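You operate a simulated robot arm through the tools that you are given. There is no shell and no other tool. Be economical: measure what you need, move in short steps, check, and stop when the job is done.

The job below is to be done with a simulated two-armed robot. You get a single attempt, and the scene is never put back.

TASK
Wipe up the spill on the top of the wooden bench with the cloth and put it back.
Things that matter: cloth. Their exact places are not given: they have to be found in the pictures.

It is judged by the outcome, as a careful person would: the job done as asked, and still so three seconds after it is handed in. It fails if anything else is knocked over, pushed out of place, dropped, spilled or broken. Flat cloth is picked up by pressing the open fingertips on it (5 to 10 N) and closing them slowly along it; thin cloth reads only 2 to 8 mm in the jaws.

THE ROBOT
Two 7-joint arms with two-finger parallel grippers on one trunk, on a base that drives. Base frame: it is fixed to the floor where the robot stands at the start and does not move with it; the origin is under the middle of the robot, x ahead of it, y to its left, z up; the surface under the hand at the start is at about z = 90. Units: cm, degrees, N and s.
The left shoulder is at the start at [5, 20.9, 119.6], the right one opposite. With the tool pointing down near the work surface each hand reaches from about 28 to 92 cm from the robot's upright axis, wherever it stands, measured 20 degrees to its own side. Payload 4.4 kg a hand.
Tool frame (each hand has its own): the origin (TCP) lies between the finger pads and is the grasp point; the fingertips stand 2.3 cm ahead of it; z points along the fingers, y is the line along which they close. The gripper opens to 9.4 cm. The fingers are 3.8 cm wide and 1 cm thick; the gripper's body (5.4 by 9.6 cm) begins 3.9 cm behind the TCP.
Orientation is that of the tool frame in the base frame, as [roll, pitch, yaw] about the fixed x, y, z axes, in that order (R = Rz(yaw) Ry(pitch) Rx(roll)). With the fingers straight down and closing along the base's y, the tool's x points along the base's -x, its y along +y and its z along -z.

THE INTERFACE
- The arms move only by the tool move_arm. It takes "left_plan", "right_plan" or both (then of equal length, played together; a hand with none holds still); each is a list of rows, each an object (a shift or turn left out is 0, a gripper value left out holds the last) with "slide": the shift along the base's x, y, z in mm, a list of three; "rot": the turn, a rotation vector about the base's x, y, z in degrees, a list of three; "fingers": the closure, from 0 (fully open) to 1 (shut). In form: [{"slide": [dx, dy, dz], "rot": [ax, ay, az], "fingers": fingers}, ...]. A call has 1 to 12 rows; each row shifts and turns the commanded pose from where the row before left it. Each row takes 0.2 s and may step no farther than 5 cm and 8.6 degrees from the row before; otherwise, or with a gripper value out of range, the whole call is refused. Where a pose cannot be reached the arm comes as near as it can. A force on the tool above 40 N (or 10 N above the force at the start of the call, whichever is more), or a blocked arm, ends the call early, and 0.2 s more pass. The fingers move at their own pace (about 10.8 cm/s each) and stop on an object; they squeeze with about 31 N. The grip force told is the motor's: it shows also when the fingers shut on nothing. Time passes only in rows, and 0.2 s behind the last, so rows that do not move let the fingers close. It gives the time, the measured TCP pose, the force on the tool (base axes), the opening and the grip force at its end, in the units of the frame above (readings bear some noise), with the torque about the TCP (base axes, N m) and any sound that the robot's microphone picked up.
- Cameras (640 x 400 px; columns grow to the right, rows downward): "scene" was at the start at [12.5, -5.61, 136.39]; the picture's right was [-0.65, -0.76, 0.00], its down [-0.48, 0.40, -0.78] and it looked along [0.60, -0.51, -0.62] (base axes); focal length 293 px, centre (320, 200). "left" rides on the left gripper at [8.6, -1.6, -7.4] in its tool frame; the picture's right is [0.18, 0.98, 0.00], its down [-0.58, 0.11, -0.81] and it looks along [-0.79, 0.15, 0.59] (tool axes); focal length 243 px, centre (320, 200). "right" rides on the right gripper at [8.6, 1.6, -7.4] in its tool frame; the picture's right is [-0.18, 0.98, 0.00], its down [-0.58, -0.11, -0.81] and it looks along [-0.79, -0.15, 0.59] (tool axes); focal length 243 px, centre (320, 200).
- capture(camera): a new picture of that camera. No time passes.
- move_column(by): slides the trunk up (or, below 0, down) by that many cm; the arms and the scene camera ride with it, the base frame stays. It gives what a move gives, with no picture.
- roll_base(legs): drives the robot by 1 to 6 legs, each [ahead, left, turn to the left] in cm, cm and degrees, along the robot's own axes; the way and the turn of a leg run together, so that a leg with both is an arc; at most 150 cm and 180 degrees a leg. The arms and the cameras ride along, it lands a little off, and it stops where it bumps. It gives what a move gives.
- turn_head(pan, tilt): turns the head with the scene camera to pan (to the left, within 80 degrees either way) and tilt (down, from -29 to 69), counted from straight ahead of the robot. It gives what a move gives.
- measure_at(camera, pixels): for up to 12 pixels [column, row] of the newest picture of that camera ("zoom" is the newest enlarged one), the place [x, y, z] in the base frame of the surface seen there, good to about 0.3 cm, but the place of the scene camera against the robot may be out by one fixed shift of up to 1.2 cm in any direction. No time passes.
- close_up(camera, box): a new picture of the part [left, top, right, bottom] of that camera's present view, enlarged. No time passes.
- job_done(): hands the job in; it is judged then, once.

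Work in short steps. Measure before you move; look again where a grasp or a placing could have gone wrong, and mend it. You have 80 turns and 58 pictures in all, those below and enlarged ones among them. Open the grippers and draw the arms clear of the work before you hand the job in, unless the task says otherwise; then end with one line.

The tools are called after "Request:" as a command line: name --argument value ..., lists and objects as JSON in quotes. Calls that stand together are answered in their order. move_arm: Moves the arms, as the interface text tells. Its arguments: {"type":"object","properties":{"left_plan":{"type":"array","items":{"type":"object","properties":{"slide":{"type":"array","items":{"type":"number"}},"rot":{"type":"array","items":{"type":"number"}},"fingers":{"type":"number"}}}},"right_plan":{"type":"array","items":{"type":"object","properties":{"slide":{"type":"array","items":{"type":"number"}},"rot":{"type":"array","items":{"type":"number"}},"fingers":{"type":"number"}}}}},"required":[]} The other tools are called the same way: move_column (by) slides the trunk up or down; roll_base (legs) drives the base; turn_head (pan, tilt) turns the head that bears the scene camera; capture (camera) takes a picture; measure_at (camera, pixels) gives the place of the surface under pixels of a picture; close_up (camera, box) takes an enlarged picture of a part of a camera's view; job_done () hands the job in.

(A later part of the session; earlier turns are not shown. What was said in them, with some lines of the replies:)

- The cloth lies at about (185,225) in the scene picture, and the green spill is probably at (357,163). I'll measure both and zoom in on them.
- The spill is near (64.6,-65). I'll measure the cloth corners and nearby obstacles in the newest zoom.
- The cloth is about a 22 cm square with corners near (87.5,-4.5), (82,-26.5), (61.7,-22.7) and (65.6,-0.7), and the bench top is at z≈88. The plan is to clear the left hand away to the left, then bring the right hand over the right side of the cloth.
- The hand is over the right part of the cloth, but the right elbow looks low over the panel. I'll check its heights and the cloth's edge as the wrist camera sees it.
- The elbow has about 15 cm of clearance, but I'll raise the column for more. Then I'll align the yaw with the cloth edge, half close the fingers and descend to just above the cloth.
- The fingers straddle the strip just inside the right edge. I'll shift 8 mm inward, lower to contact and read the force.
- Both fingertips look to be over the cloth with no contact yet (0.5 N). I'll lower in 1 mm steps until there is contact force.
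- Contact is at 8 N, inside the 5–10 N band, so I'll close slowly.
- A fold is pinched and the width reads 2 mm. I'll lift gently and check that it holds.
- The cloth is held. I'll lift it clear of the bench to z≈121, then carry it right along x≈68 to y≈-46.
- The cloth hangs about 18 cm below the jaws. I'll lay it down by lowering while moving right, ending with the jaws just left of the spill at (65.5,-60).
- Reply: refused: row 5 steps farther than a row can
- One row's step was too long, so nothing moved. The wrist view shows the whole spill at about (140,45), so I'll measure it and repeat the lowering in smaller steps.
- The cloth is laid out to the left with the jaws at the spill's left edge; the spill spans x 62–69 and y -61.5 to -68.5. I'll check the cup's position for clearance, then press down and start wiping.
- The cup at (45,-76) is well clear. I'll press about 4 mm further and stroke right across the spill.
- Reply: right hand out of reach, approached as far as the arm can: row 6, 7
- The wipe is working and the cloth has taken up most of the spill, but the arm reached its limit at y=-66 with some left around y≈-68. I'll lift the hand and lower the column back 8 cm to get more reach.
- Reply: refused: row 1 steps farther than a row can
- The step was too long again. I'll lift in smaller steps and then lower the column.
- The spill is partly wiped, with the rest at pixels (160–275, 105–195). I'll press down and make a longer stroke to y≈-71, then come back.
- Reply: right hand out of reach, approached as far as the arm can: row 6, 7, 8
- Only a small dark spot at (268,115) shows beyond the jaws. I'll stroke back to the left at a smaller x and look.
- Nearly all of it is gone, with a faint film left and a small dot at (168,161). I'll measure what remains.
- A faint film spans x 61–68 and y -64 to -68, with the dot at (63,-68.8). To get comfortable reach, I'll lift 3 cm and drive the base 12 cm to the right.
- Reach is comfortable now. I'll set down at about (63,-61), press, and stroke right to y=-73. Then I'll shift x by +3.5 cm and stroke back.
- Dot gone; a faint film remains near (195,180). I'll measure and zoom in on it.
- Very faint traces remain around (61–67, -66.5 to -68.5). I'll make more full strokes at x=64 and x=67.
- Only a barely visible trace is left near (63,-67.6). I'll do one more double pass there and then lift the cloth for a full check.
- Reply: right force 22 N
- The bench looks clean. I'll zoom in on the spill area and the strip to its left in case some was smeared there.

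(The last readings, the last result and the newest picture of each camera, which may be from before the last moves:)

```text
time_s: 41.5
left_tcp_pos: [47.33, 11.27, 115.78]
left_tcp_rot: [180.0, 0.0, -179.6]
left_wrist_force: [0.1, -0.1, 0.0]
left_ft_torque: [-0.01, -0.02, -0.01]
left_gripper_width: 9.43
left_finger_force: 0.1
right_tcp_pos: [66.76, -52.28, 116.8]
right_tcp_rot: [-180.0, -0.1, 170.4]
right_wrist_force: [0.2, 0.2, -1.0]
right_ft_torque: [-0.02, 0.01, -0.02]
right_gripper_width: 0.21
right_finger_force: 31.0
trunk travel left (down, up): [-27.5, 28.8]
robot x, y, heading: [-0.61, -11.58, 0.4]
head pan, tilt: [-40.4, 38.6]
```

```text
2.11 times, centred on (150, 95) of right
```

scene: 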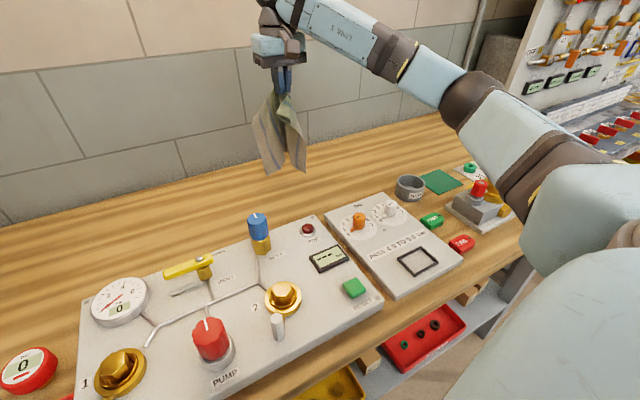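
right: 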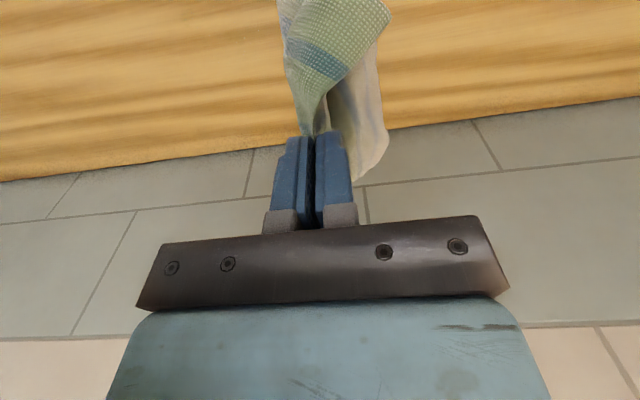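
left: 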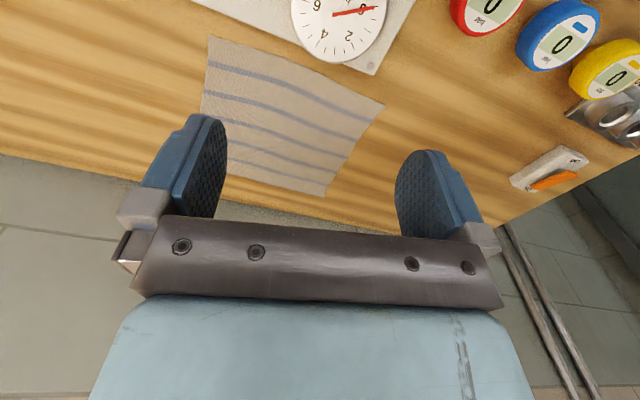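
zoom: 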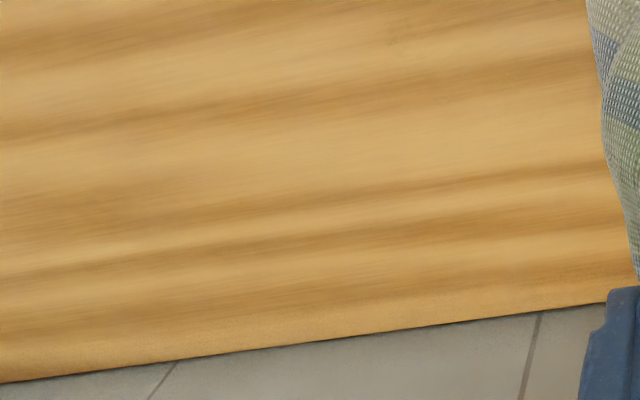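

The spill area is clean. I'll drive the base back left 12 cm, carrying the cloth at height.

Request:
move_arm --right_plan '[{"slide": [10, 0, 20]}, {"slide": [10, 0, 20]}, {"slide": [10, 0, 0]}, {}]'

Request:
roll_base --legs '[[0, 12, 0]]'

```text
time_s: 42.5
left_tcp_pos: [47.3, 11.28, 115.79]
left_tcp_rot: [-180.0, 0.1, -179.6]
left_wrist_force: [-0.8, -0.1, -0.1]
left_ft_torque: [0.01, 0.0, -0.02]
left_gripper_width: 9.41
left_finger_force: 0.1
right_tcp_pos: [69.64, -52.3, 120.82]
right_tcp_rot: [-180.0, 0.0, 170.3]
right_wrist_force: [0.0, 0.6, -0.2]
right_ft_torque: [0.01, -0.02, 0.01]
right_gripper_width: 0.21
right_finger_force: 31.2
trunk travel left (down, up): [-27.5, 28.8]
robot x, y, heading: [-0.65, -11.86, 0.5]
head pan, tilt: [-40.4, 38.6]
```

```text
time_s: 44.1
left_tcp_pos: [47.31, 23.03, 115.75]
left_tcp_rot: [180.0, 0.0, -179.9]
left_wrist_force: [0.6, 0.1, 0.1]
left_ft_torque: [0.0, -0.03, 0.03]
left_gripper_width: 9.43
left_finger_force: 0.0
right_tcp_pos: [69.46, -40.75, 120.82]
right_tcp_rot: [180.0, 0.1, 170.1]
right_wrist_force: [0.0, -0.7, -0.8]
right_ft_torque: [-0.05, -0.05, -0.02]
right_gripper_width: 0.26
right_finger_force: 31.0
trunk travel left (down, up): [-27.5, 28.8]
robot x, y, heading: [-0.82, 0.03, 0.2]
head pan, tilt: [-40.4, 38.6]
```

Next I'll carry the cloth left to y≈0 above its place.

Request:
move_arm --right_plan '[{"slide": [1, 36, 0]}, {"slide": [1, 36, 0]}, {"slide": [1, 36, 0]}, {"slide": [1, 36, 0]}, {"slide": [1, 36, 0]}, {"slide": [0, 36, 0]}, {"slide": [0, 36, 0]}, {"slide": [0, 36, 0]}, {"slide": [0, 36, 0]}, {"slide": [0, 36, 0]}, {"slide": [0, 36, 0]}, {}]'

Request:
capture --camera "scene"

Request:
capture --camera "right"

```text
time_s: 46.8
left_tcp_pos: [47.25, 23.03, 115.89]
left_tcp_rot: [179.9, 0.0, -179.9]
left_wrist_force: [-0.4, 0.1, 0.2]
left_ft_torque: [0.03, -0.01, 0.01]
left_gripper_width: 9.41
left_finger_force: 0.1
right_tcp_pos: [69.89, -1.12, 120.79]
right_tcp_rot: [179.9, -0.1, 170.1]
right_wrist_force: [0.5, -0.2, -1.2]
right_ft_torque: [0.01, 0.05, 0.03]
right_gripper_width: 0.22
right_finger_force: 31.1
trunk travel left (down, up): [-27.5, 28.8]
robot x, y, heading: [-0.57, -0.05, 0.1]
head pan, tilt: [-40.4, 38.6]
```

```text
24 pictures are left
```

scene: 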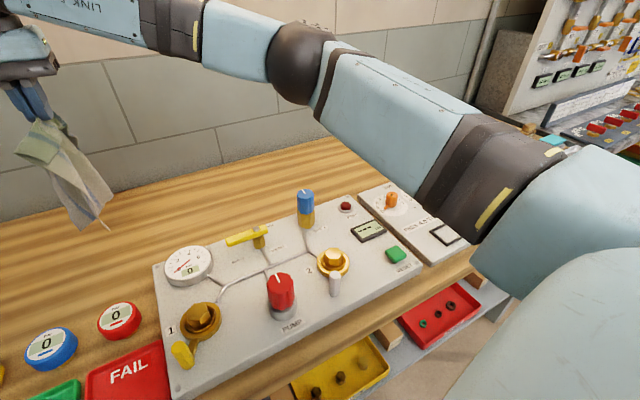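

```text
23 pictures are left
```

right: 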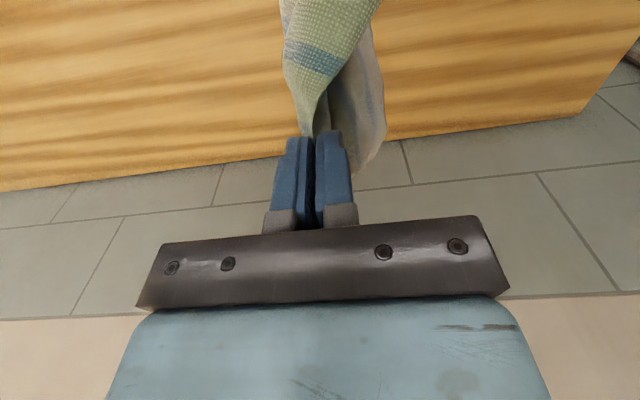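

I'll lower until the free edge touches at about (74,+4), then draw the hand right and down to lay the cloth flat back on its place.

Request:
move_arm --right_plan '[{"slide": [15, 20, -35]}, {"slide": [15, 20, -35]}, {"slide": [11, 10, -35]}, {"slide": [0, 0, -30]}, {"slide": [-5, -25, -35]}, {"slide": [-5, -30, -30]}, {"slide": [-6, -30, -25]}, {"slide": [-6, -30, -25]}, {"slide": [-6, -30, -20]}, {"slide": [-6, -35, -12]}, {"slide": [-7, -35, -8]}, {}]'

Request:
capture --camera "scene"

Request:
capture --camera "right"

```text
time_s: 49.4
left_tcp_pos: [47.32, 23.16, 115.78]
left_tcp_rot: [-180.0, 0.0, -179.8]
left_wrist_force: [0.2, -0.8, 0.3]
left_ft_torque: [-0.05, -0.01, 0.0]
left_gripper_width: 9.4
left_finger_force: 0.1
right_tcp_pos: [69.87, -17.61, 91.85]
right_tcp_rot: [180.0, 0.1, 170.3]
right_wrist_force: [-0.2, 0.5, -0.2]
right_ft_torque: [0.01, 0.01, 0.01]
right_gripper_width: 0.2
right_finger_force: 30.9
trunk travel left (down, up): [-27.5, 28.8]
robot x, y, heading: [-0.75, -0.37, 0.0]
head pan, tilt: [-40.4, 38.6]
```

```text
22 pictures are left
```

scene: 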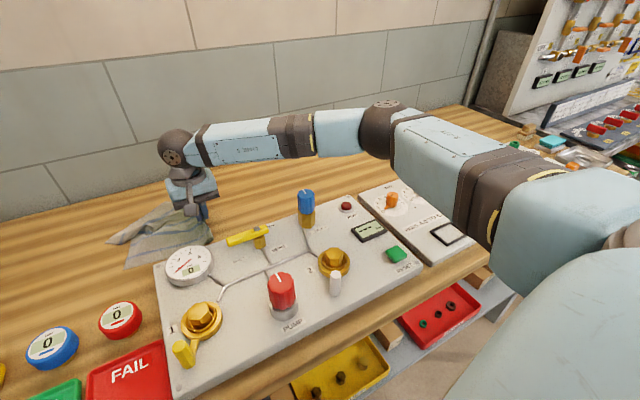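

```text
21 pictures are left
```

right: 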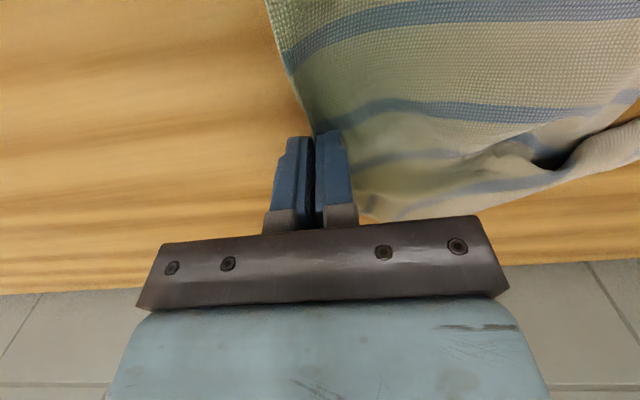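

The cloth is mostly spread out behind the hand. I'll draw it 4.5 cm more to the right, lower to just above contact and open the jaws.

Request:
move_arm --right_plan '[{"slide": [0, -15, -4]}, {"slide": [0, -15, -3]}, {"slide": [0, -15, 0]}, {}, {"fingers": 0.9}, {"fingers": 0.8}, {"fingers": 0.7}, {"fingers": 0.6}, {"fingers": 0.5}, {}]'

Request:
capture --camera "right"

```text
time_s: 51.5
left_tcp_pos: [47.4, 23.02, 115.87]
left_tcp_rot: [180.0, 0.0, -179.9]
left_wrist_force: [0.3, 1.0, 0.5]
left_ft_torque: [0.02, -0.05, -0.01]
left_gripper_width: 9.4
left_finger_force: 0.0
right_tcp_pos: [69.96, -22.08, 91.05]
right_tcp_rot: [-180.0, 0.1, 170.2]
right_wrist_force: [0.1, 0.5, -0.9]
right_ft_torque: [0.02, 0.0, 0.01]
right_gripper_width: 4.68
right_finger_force: 0.1
trunk travel left (down, up): [-27.5, 28.8]
robot x, y, heading: [-0.6, -0.18, -0.0]
head pan, tilt: [-40.4, 38.6]
```

```text
20 pictures are left
```

right: 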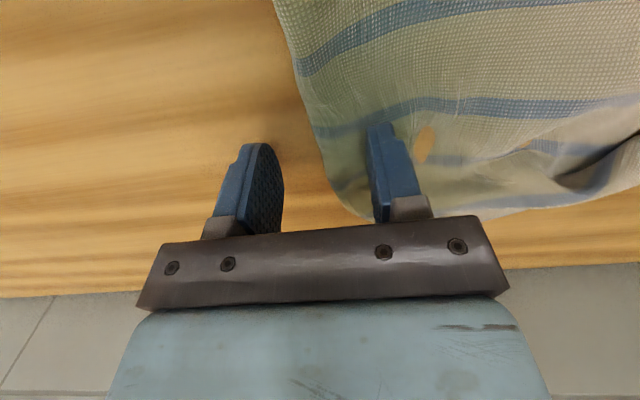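

The jaws are open and the cloth is released. I'll lift straight up and back off to see how it lies.

Request:
move_arm --right_plan '[{"slide": [0, 0, 20]}, {"slide": [0, 0, 40]}, {"slide": [0, 0, 45]}, {"slide": [0, -20, 45]}, {"slide": [-20, -40, 0]}, {"slide": [-20, -40, 0]}, {"slide": [-20, -40, 0]}, {}]'

Request:
capture --camera "scene"

Request:
close_up --camera "scene" --box '[80, 160, 320, 310]'

```text
time_s: 53.4
left_tcp_pos: [47.35, 23.12, 115.77]
left_tcp_rot: [-180.0, -0.1, -179.9]
left_wrist_force: [0.1, 0.7, -0.2]
left_ft_torque: [0.01, 0.0, -0.01]
left_gripper_width: 9.42
left_finger_force: 0.1
right_tcp_pos: [63.83, -35.99, 106.03]
right_tcp_rot: [-179.9, 0.0, 170.2]
right_wrist_force: [-0.2, -0.6, -0.8]
right_ft_torque: [0.01, 0.01, -0.01]
right_gripper_width: 4.7
right_finger_force: 0.0
trunk travel left (down, up): [-27.5, 28.8]
robot x, y, heading: [-0.74, 0.03, 0.2]
head pan, tilt: [-40.4, 38.6]
```

```text
19 pictures are left
```

scene: 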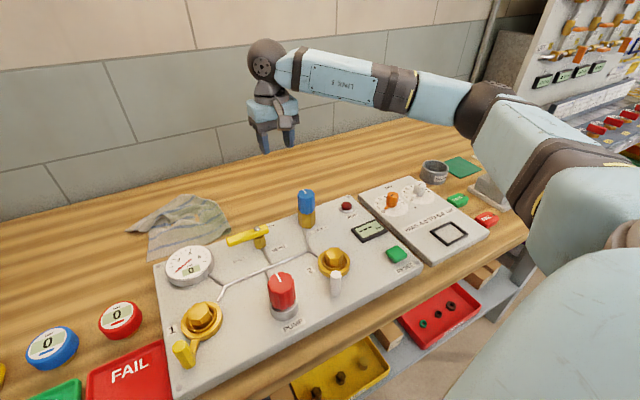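

```text
2.67 times, centred on (200, 235) of scene
```

zoom: 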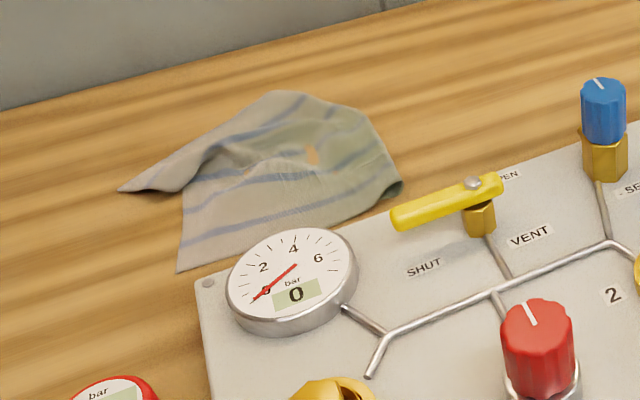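

The cloth is back on its spot, though somewhat folded. I'll measure its outline against the original corners (87.5,-4.5), (82,-26.5), (61.7,-22.7) and (65.6,-0.7).

Request:
measure_at --camera "zoom" --pixels '[[122, 189], [182, 192], [180, 268], [270, 95], [355, 112], [398, 185], [280, 160], [210, 140], [290, 220], [312, 155]]'

Request:
capture --camera "left"

```text
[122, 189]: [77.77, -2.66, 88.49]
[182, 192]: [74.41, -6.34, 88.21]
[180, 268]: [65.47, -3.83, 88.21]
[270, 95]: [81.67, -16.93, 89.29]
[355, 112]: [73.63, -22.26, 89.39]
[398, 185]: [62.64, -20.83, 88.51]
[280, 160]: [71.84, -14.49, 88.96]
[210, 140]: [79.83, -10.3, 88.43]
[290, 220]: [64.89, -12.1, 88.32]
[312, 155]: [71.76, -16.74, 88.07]
```

```text
17 pictures are left
```

left: 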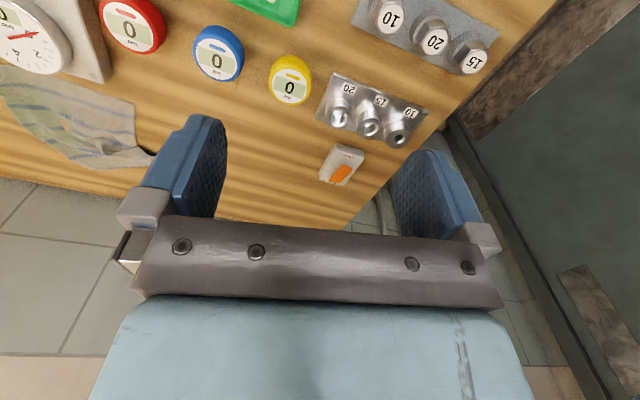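

The cloth's centre is within about 3 cm of where it was, but its far edge is pulled in. I'll tidy it by pressing lightly on the far part near (78,-16) and drawing it away by about 5 cm.

Request:
move_arm --right_plan '[{"slide": [25, 40, 0]}, {"slide": [25, 40, 0]}, {"slide": [25, 40, 0]}, {"slide": [30, 40, 0]}, {"slide": [30, 35, 0]}, {"slide": [0, 0, -45]}, {"slide": [0, 0, -45]}, {"slide": [0, 0, -40]}, {"slide": [0, 0, -12]}, {"slide": [0, 0, -6]}, {}]'

Request:
capture --camera "right"

```text
time_s: 55.8
left_tcp_pos: [47.13, 23.05, 115.96]
left_tcp_rot: [179.9, 0.0, -179.9]
left_wrist_force: [-0.4, 0.0, -0.8]
left_ft_torque: [0.0, 0.02, -0.01]
left_gripper_width: 9.39
left_finger_force: 0.1
right_tcp_pos: [77.53, -16.53, 91.44]
right_tcp_rot: [-180.0, 0.0, 170.1]
right_wrist_force: [-0.1, 0.3, -0.1]
right_ft_torque: [-0.02, -0.03, 0.0]
right_gripper_width: 4.7
right_finger_force: 0.0
trunk travel left (down, up): [-27.5, 28.8]
robot x, y, heading: [-0.73, -0.07, -0.1]
head pan, tilt: [-40.4, 38.6]
```

```text
16 pictures are left
```

right: 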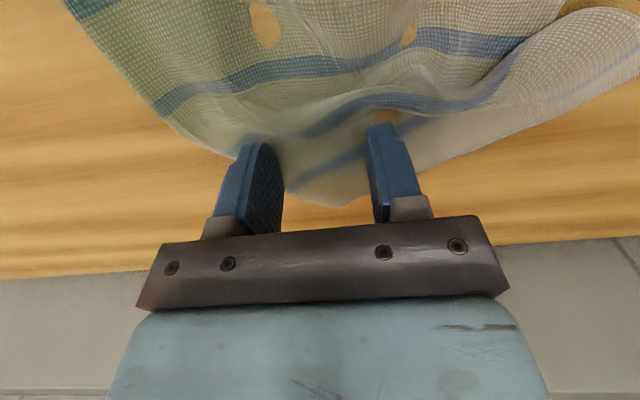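

Both fingertips are on the far part of the cloth. I'll press gently and drag it away in small steps.

Request:
move_arm --right_plan '[{"slide": [0, 0, -4]}, {"slide": [0, 0, -4]}, {"slide": [0, 0, -2]}, {"slide": [10, 0, 0]}, {"slide": [10, 0, 0]}, {"slide": [10, -3, 0]}, {"slide": [10, -3, 0]}, {}]'

Request:
capture --camera "right"

```text
time_s: 57.5
left_tcp_pos: [47.24, 23.07, 115.84]
left_tcp_rot: [-180.0, 0.1, -179.9]
left_wrist_force: [0.3, 0.3, 0.1]
left_ft_torque: [0.01, -0.03, 0.0]
left_gripper_width: 9.4
left_finger_force: 0.2
right_tcp_pos: [81.46, -17.15, 90.54]
right_tcp_rot: [-180.0, 0.1, 170.2]
right_wrist_force: [-3.4, 0.6, 9.0]
right_ft_torque: [-0.18, 0.2, -0.09]
right_gripper_width: 4.69
right_finger_force: 0.1
trunk travel left (down, up): [-27.5, 28.8]
robot x, y, heading: [-0.64, -0.01, 0.2]
head pan, tilt: [-40.4, 38.6]
```

```text
15 pictures are left
```

right: 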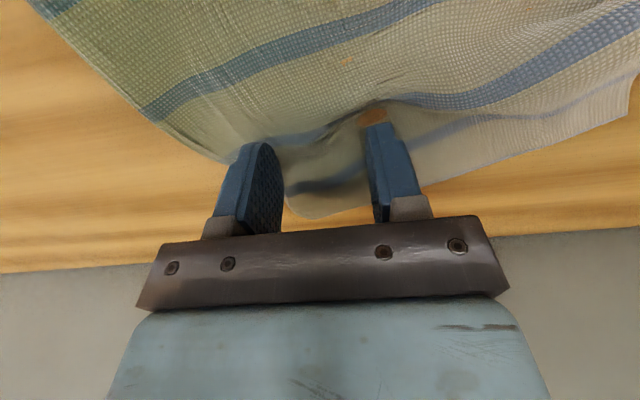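

The drag unfolded the far side well. I'll lift off straight up and retreat to check.

Request:
move_arm --right_plan '[{"slide": [0, 0, 20]}, {"slide": [0, 0, 40]}, {"slide": [0, 0, 45]}, {"slide": [0, 0, 45]}, {"slide": [-25, -40, 10]}, {"slide": [-25, -40, 10]}, {"slide": [-25, -40, 0]}, {"slide": [-25, -40, 0]}, {"slide": [-25, -40, 0]}, {"slide": [-25, -30, 0]}, {}]'

Request:
capture --camera "scene"

Request:
close_up --camera "scene" --box '[80, 160, 320, 310]'

```text
time_s: 60.0
left_tcp_pos: [47.37, 23.14, 115.67]
left_tcp_rot: [179.9, 0.1, -179.9]
left_wrist_force: [-0.7, 0.1, 0.6]
left_ft_torque: [0.02, 0.03, 0.01]
left_gripper_width: 9.41
left_finger_force: 0.1
right_tcp_pos: [66.67, -39.9, 107.3]
right_tcp_rot: [-179.9, 0.0, 170.2]
right_wrist_force: [1.7, -0.2, 0.3]
right_ft_torque: [-0.02, -0.01, 0.04]
right_gripper_width: 4.68
right_finger_force: 0.0
trunk travel left (down, up): [-27.5, 28.8]
robot x, y, heading: [-0.73, -0.14, 0.1]
head pan, tilt: [-40.4, 38.6]
```

```text
14 pictures are left
```

scene: 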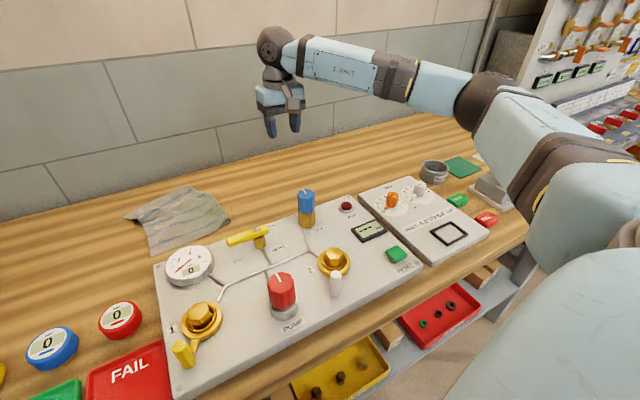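

```text
2.67 times, centred on (200, 235) of scene
```

zoom: 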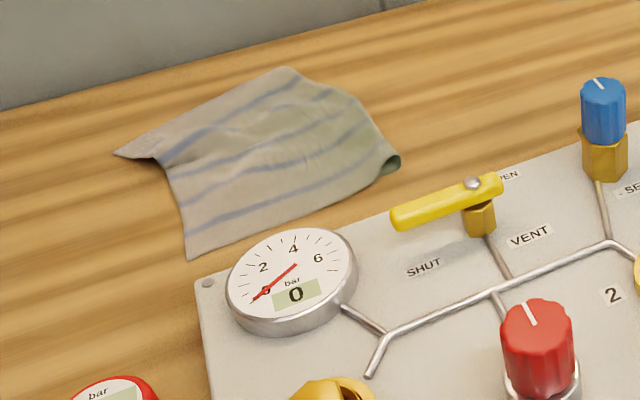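

The cloth now lies nearly flat on its original spot. I'll return the right hand to its start place, open it, and do a last check.

Request:
move_arm --right_plan '[{"slide": [-30, -5, 20], "fingers": 0}, {"slide": [-40, -10, 0]}, {"slide": [-40, -10, 0]}, {"slide": [-40, -10, 0]}, {"slide": [-40, -10, 0]}, {"slide": [-40, 0, 0]}, {}]'

Request:
capture --camera "scene"

Request:
close_up --camera "scene" --box '[250, 120, 450, 245]'

Request:
capture --camera "right"

```text
time_s: 61.5
left_tcp_pos: [47.28, 22.99, 115.87]
left_tcp_rot: [180.0, 0.0, -179.8]
left_wrist_force: [0.4, -0.8, -0.9]
left_ft_torque: [0.03, 0.0, 0.03]
left_gripper_width: 9.4
left_finger_force: 0.1
right_tcp_pos: [43.74, -44.78, 109.33]
right_tcp_rot: [179.9, -0.1, 170.1]
right_wrist_force: [0.5, 0.1, 0.3]
right_ft_torque: [0.02, 0.0, 0.01]
right_gripper_width: 9.4
right_finger_force: 0.0
trunk travel left (down, up): [-27.5, 28.8]
robot x, y, heading: [-0.87, -0.4, 0.1]
head pan, tilt: [-40.4, 38.6]
```

```text
12 pictures are left
```

scene: 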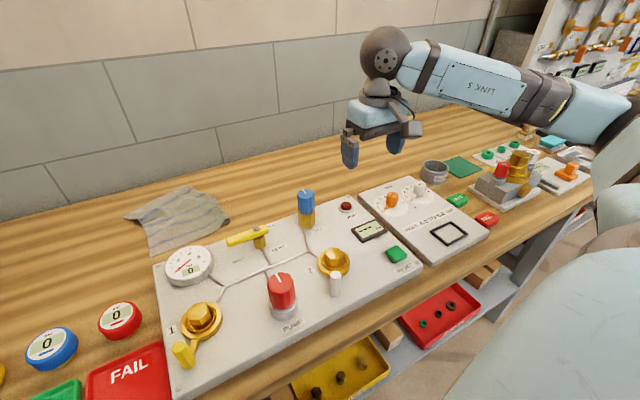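

```text
3.20 times, centred on (350, 182) of scene
```

zoom: 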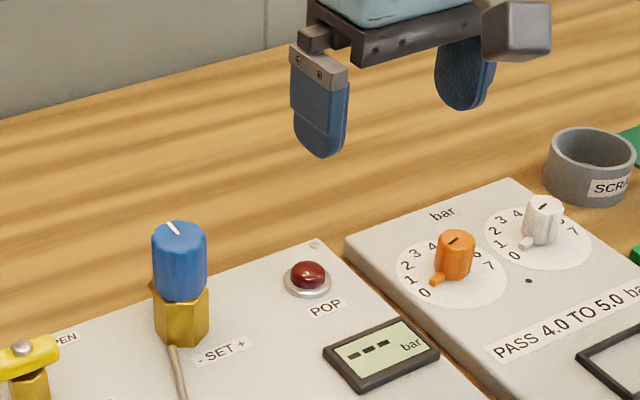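

```text
10 pictures are left
```

right: 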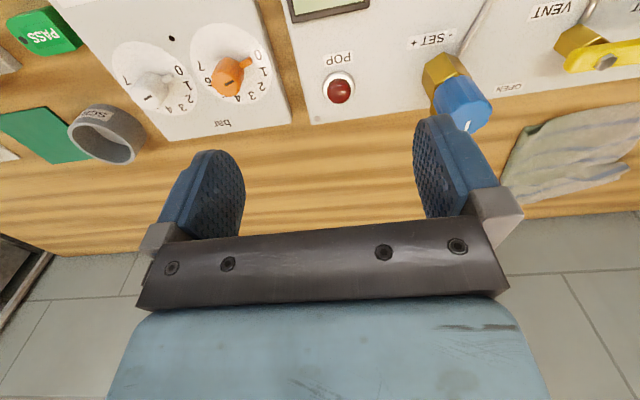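

The bench is clean, the cloth is back in its place, nothing else has moved, and both hands are open and clear. I'll hand the job in.

Request:
job_done

```text
The job is handed in.
```

I wiped up the spill and put the cloth back on its original spot; it lies nearly flat with a few slight folds.
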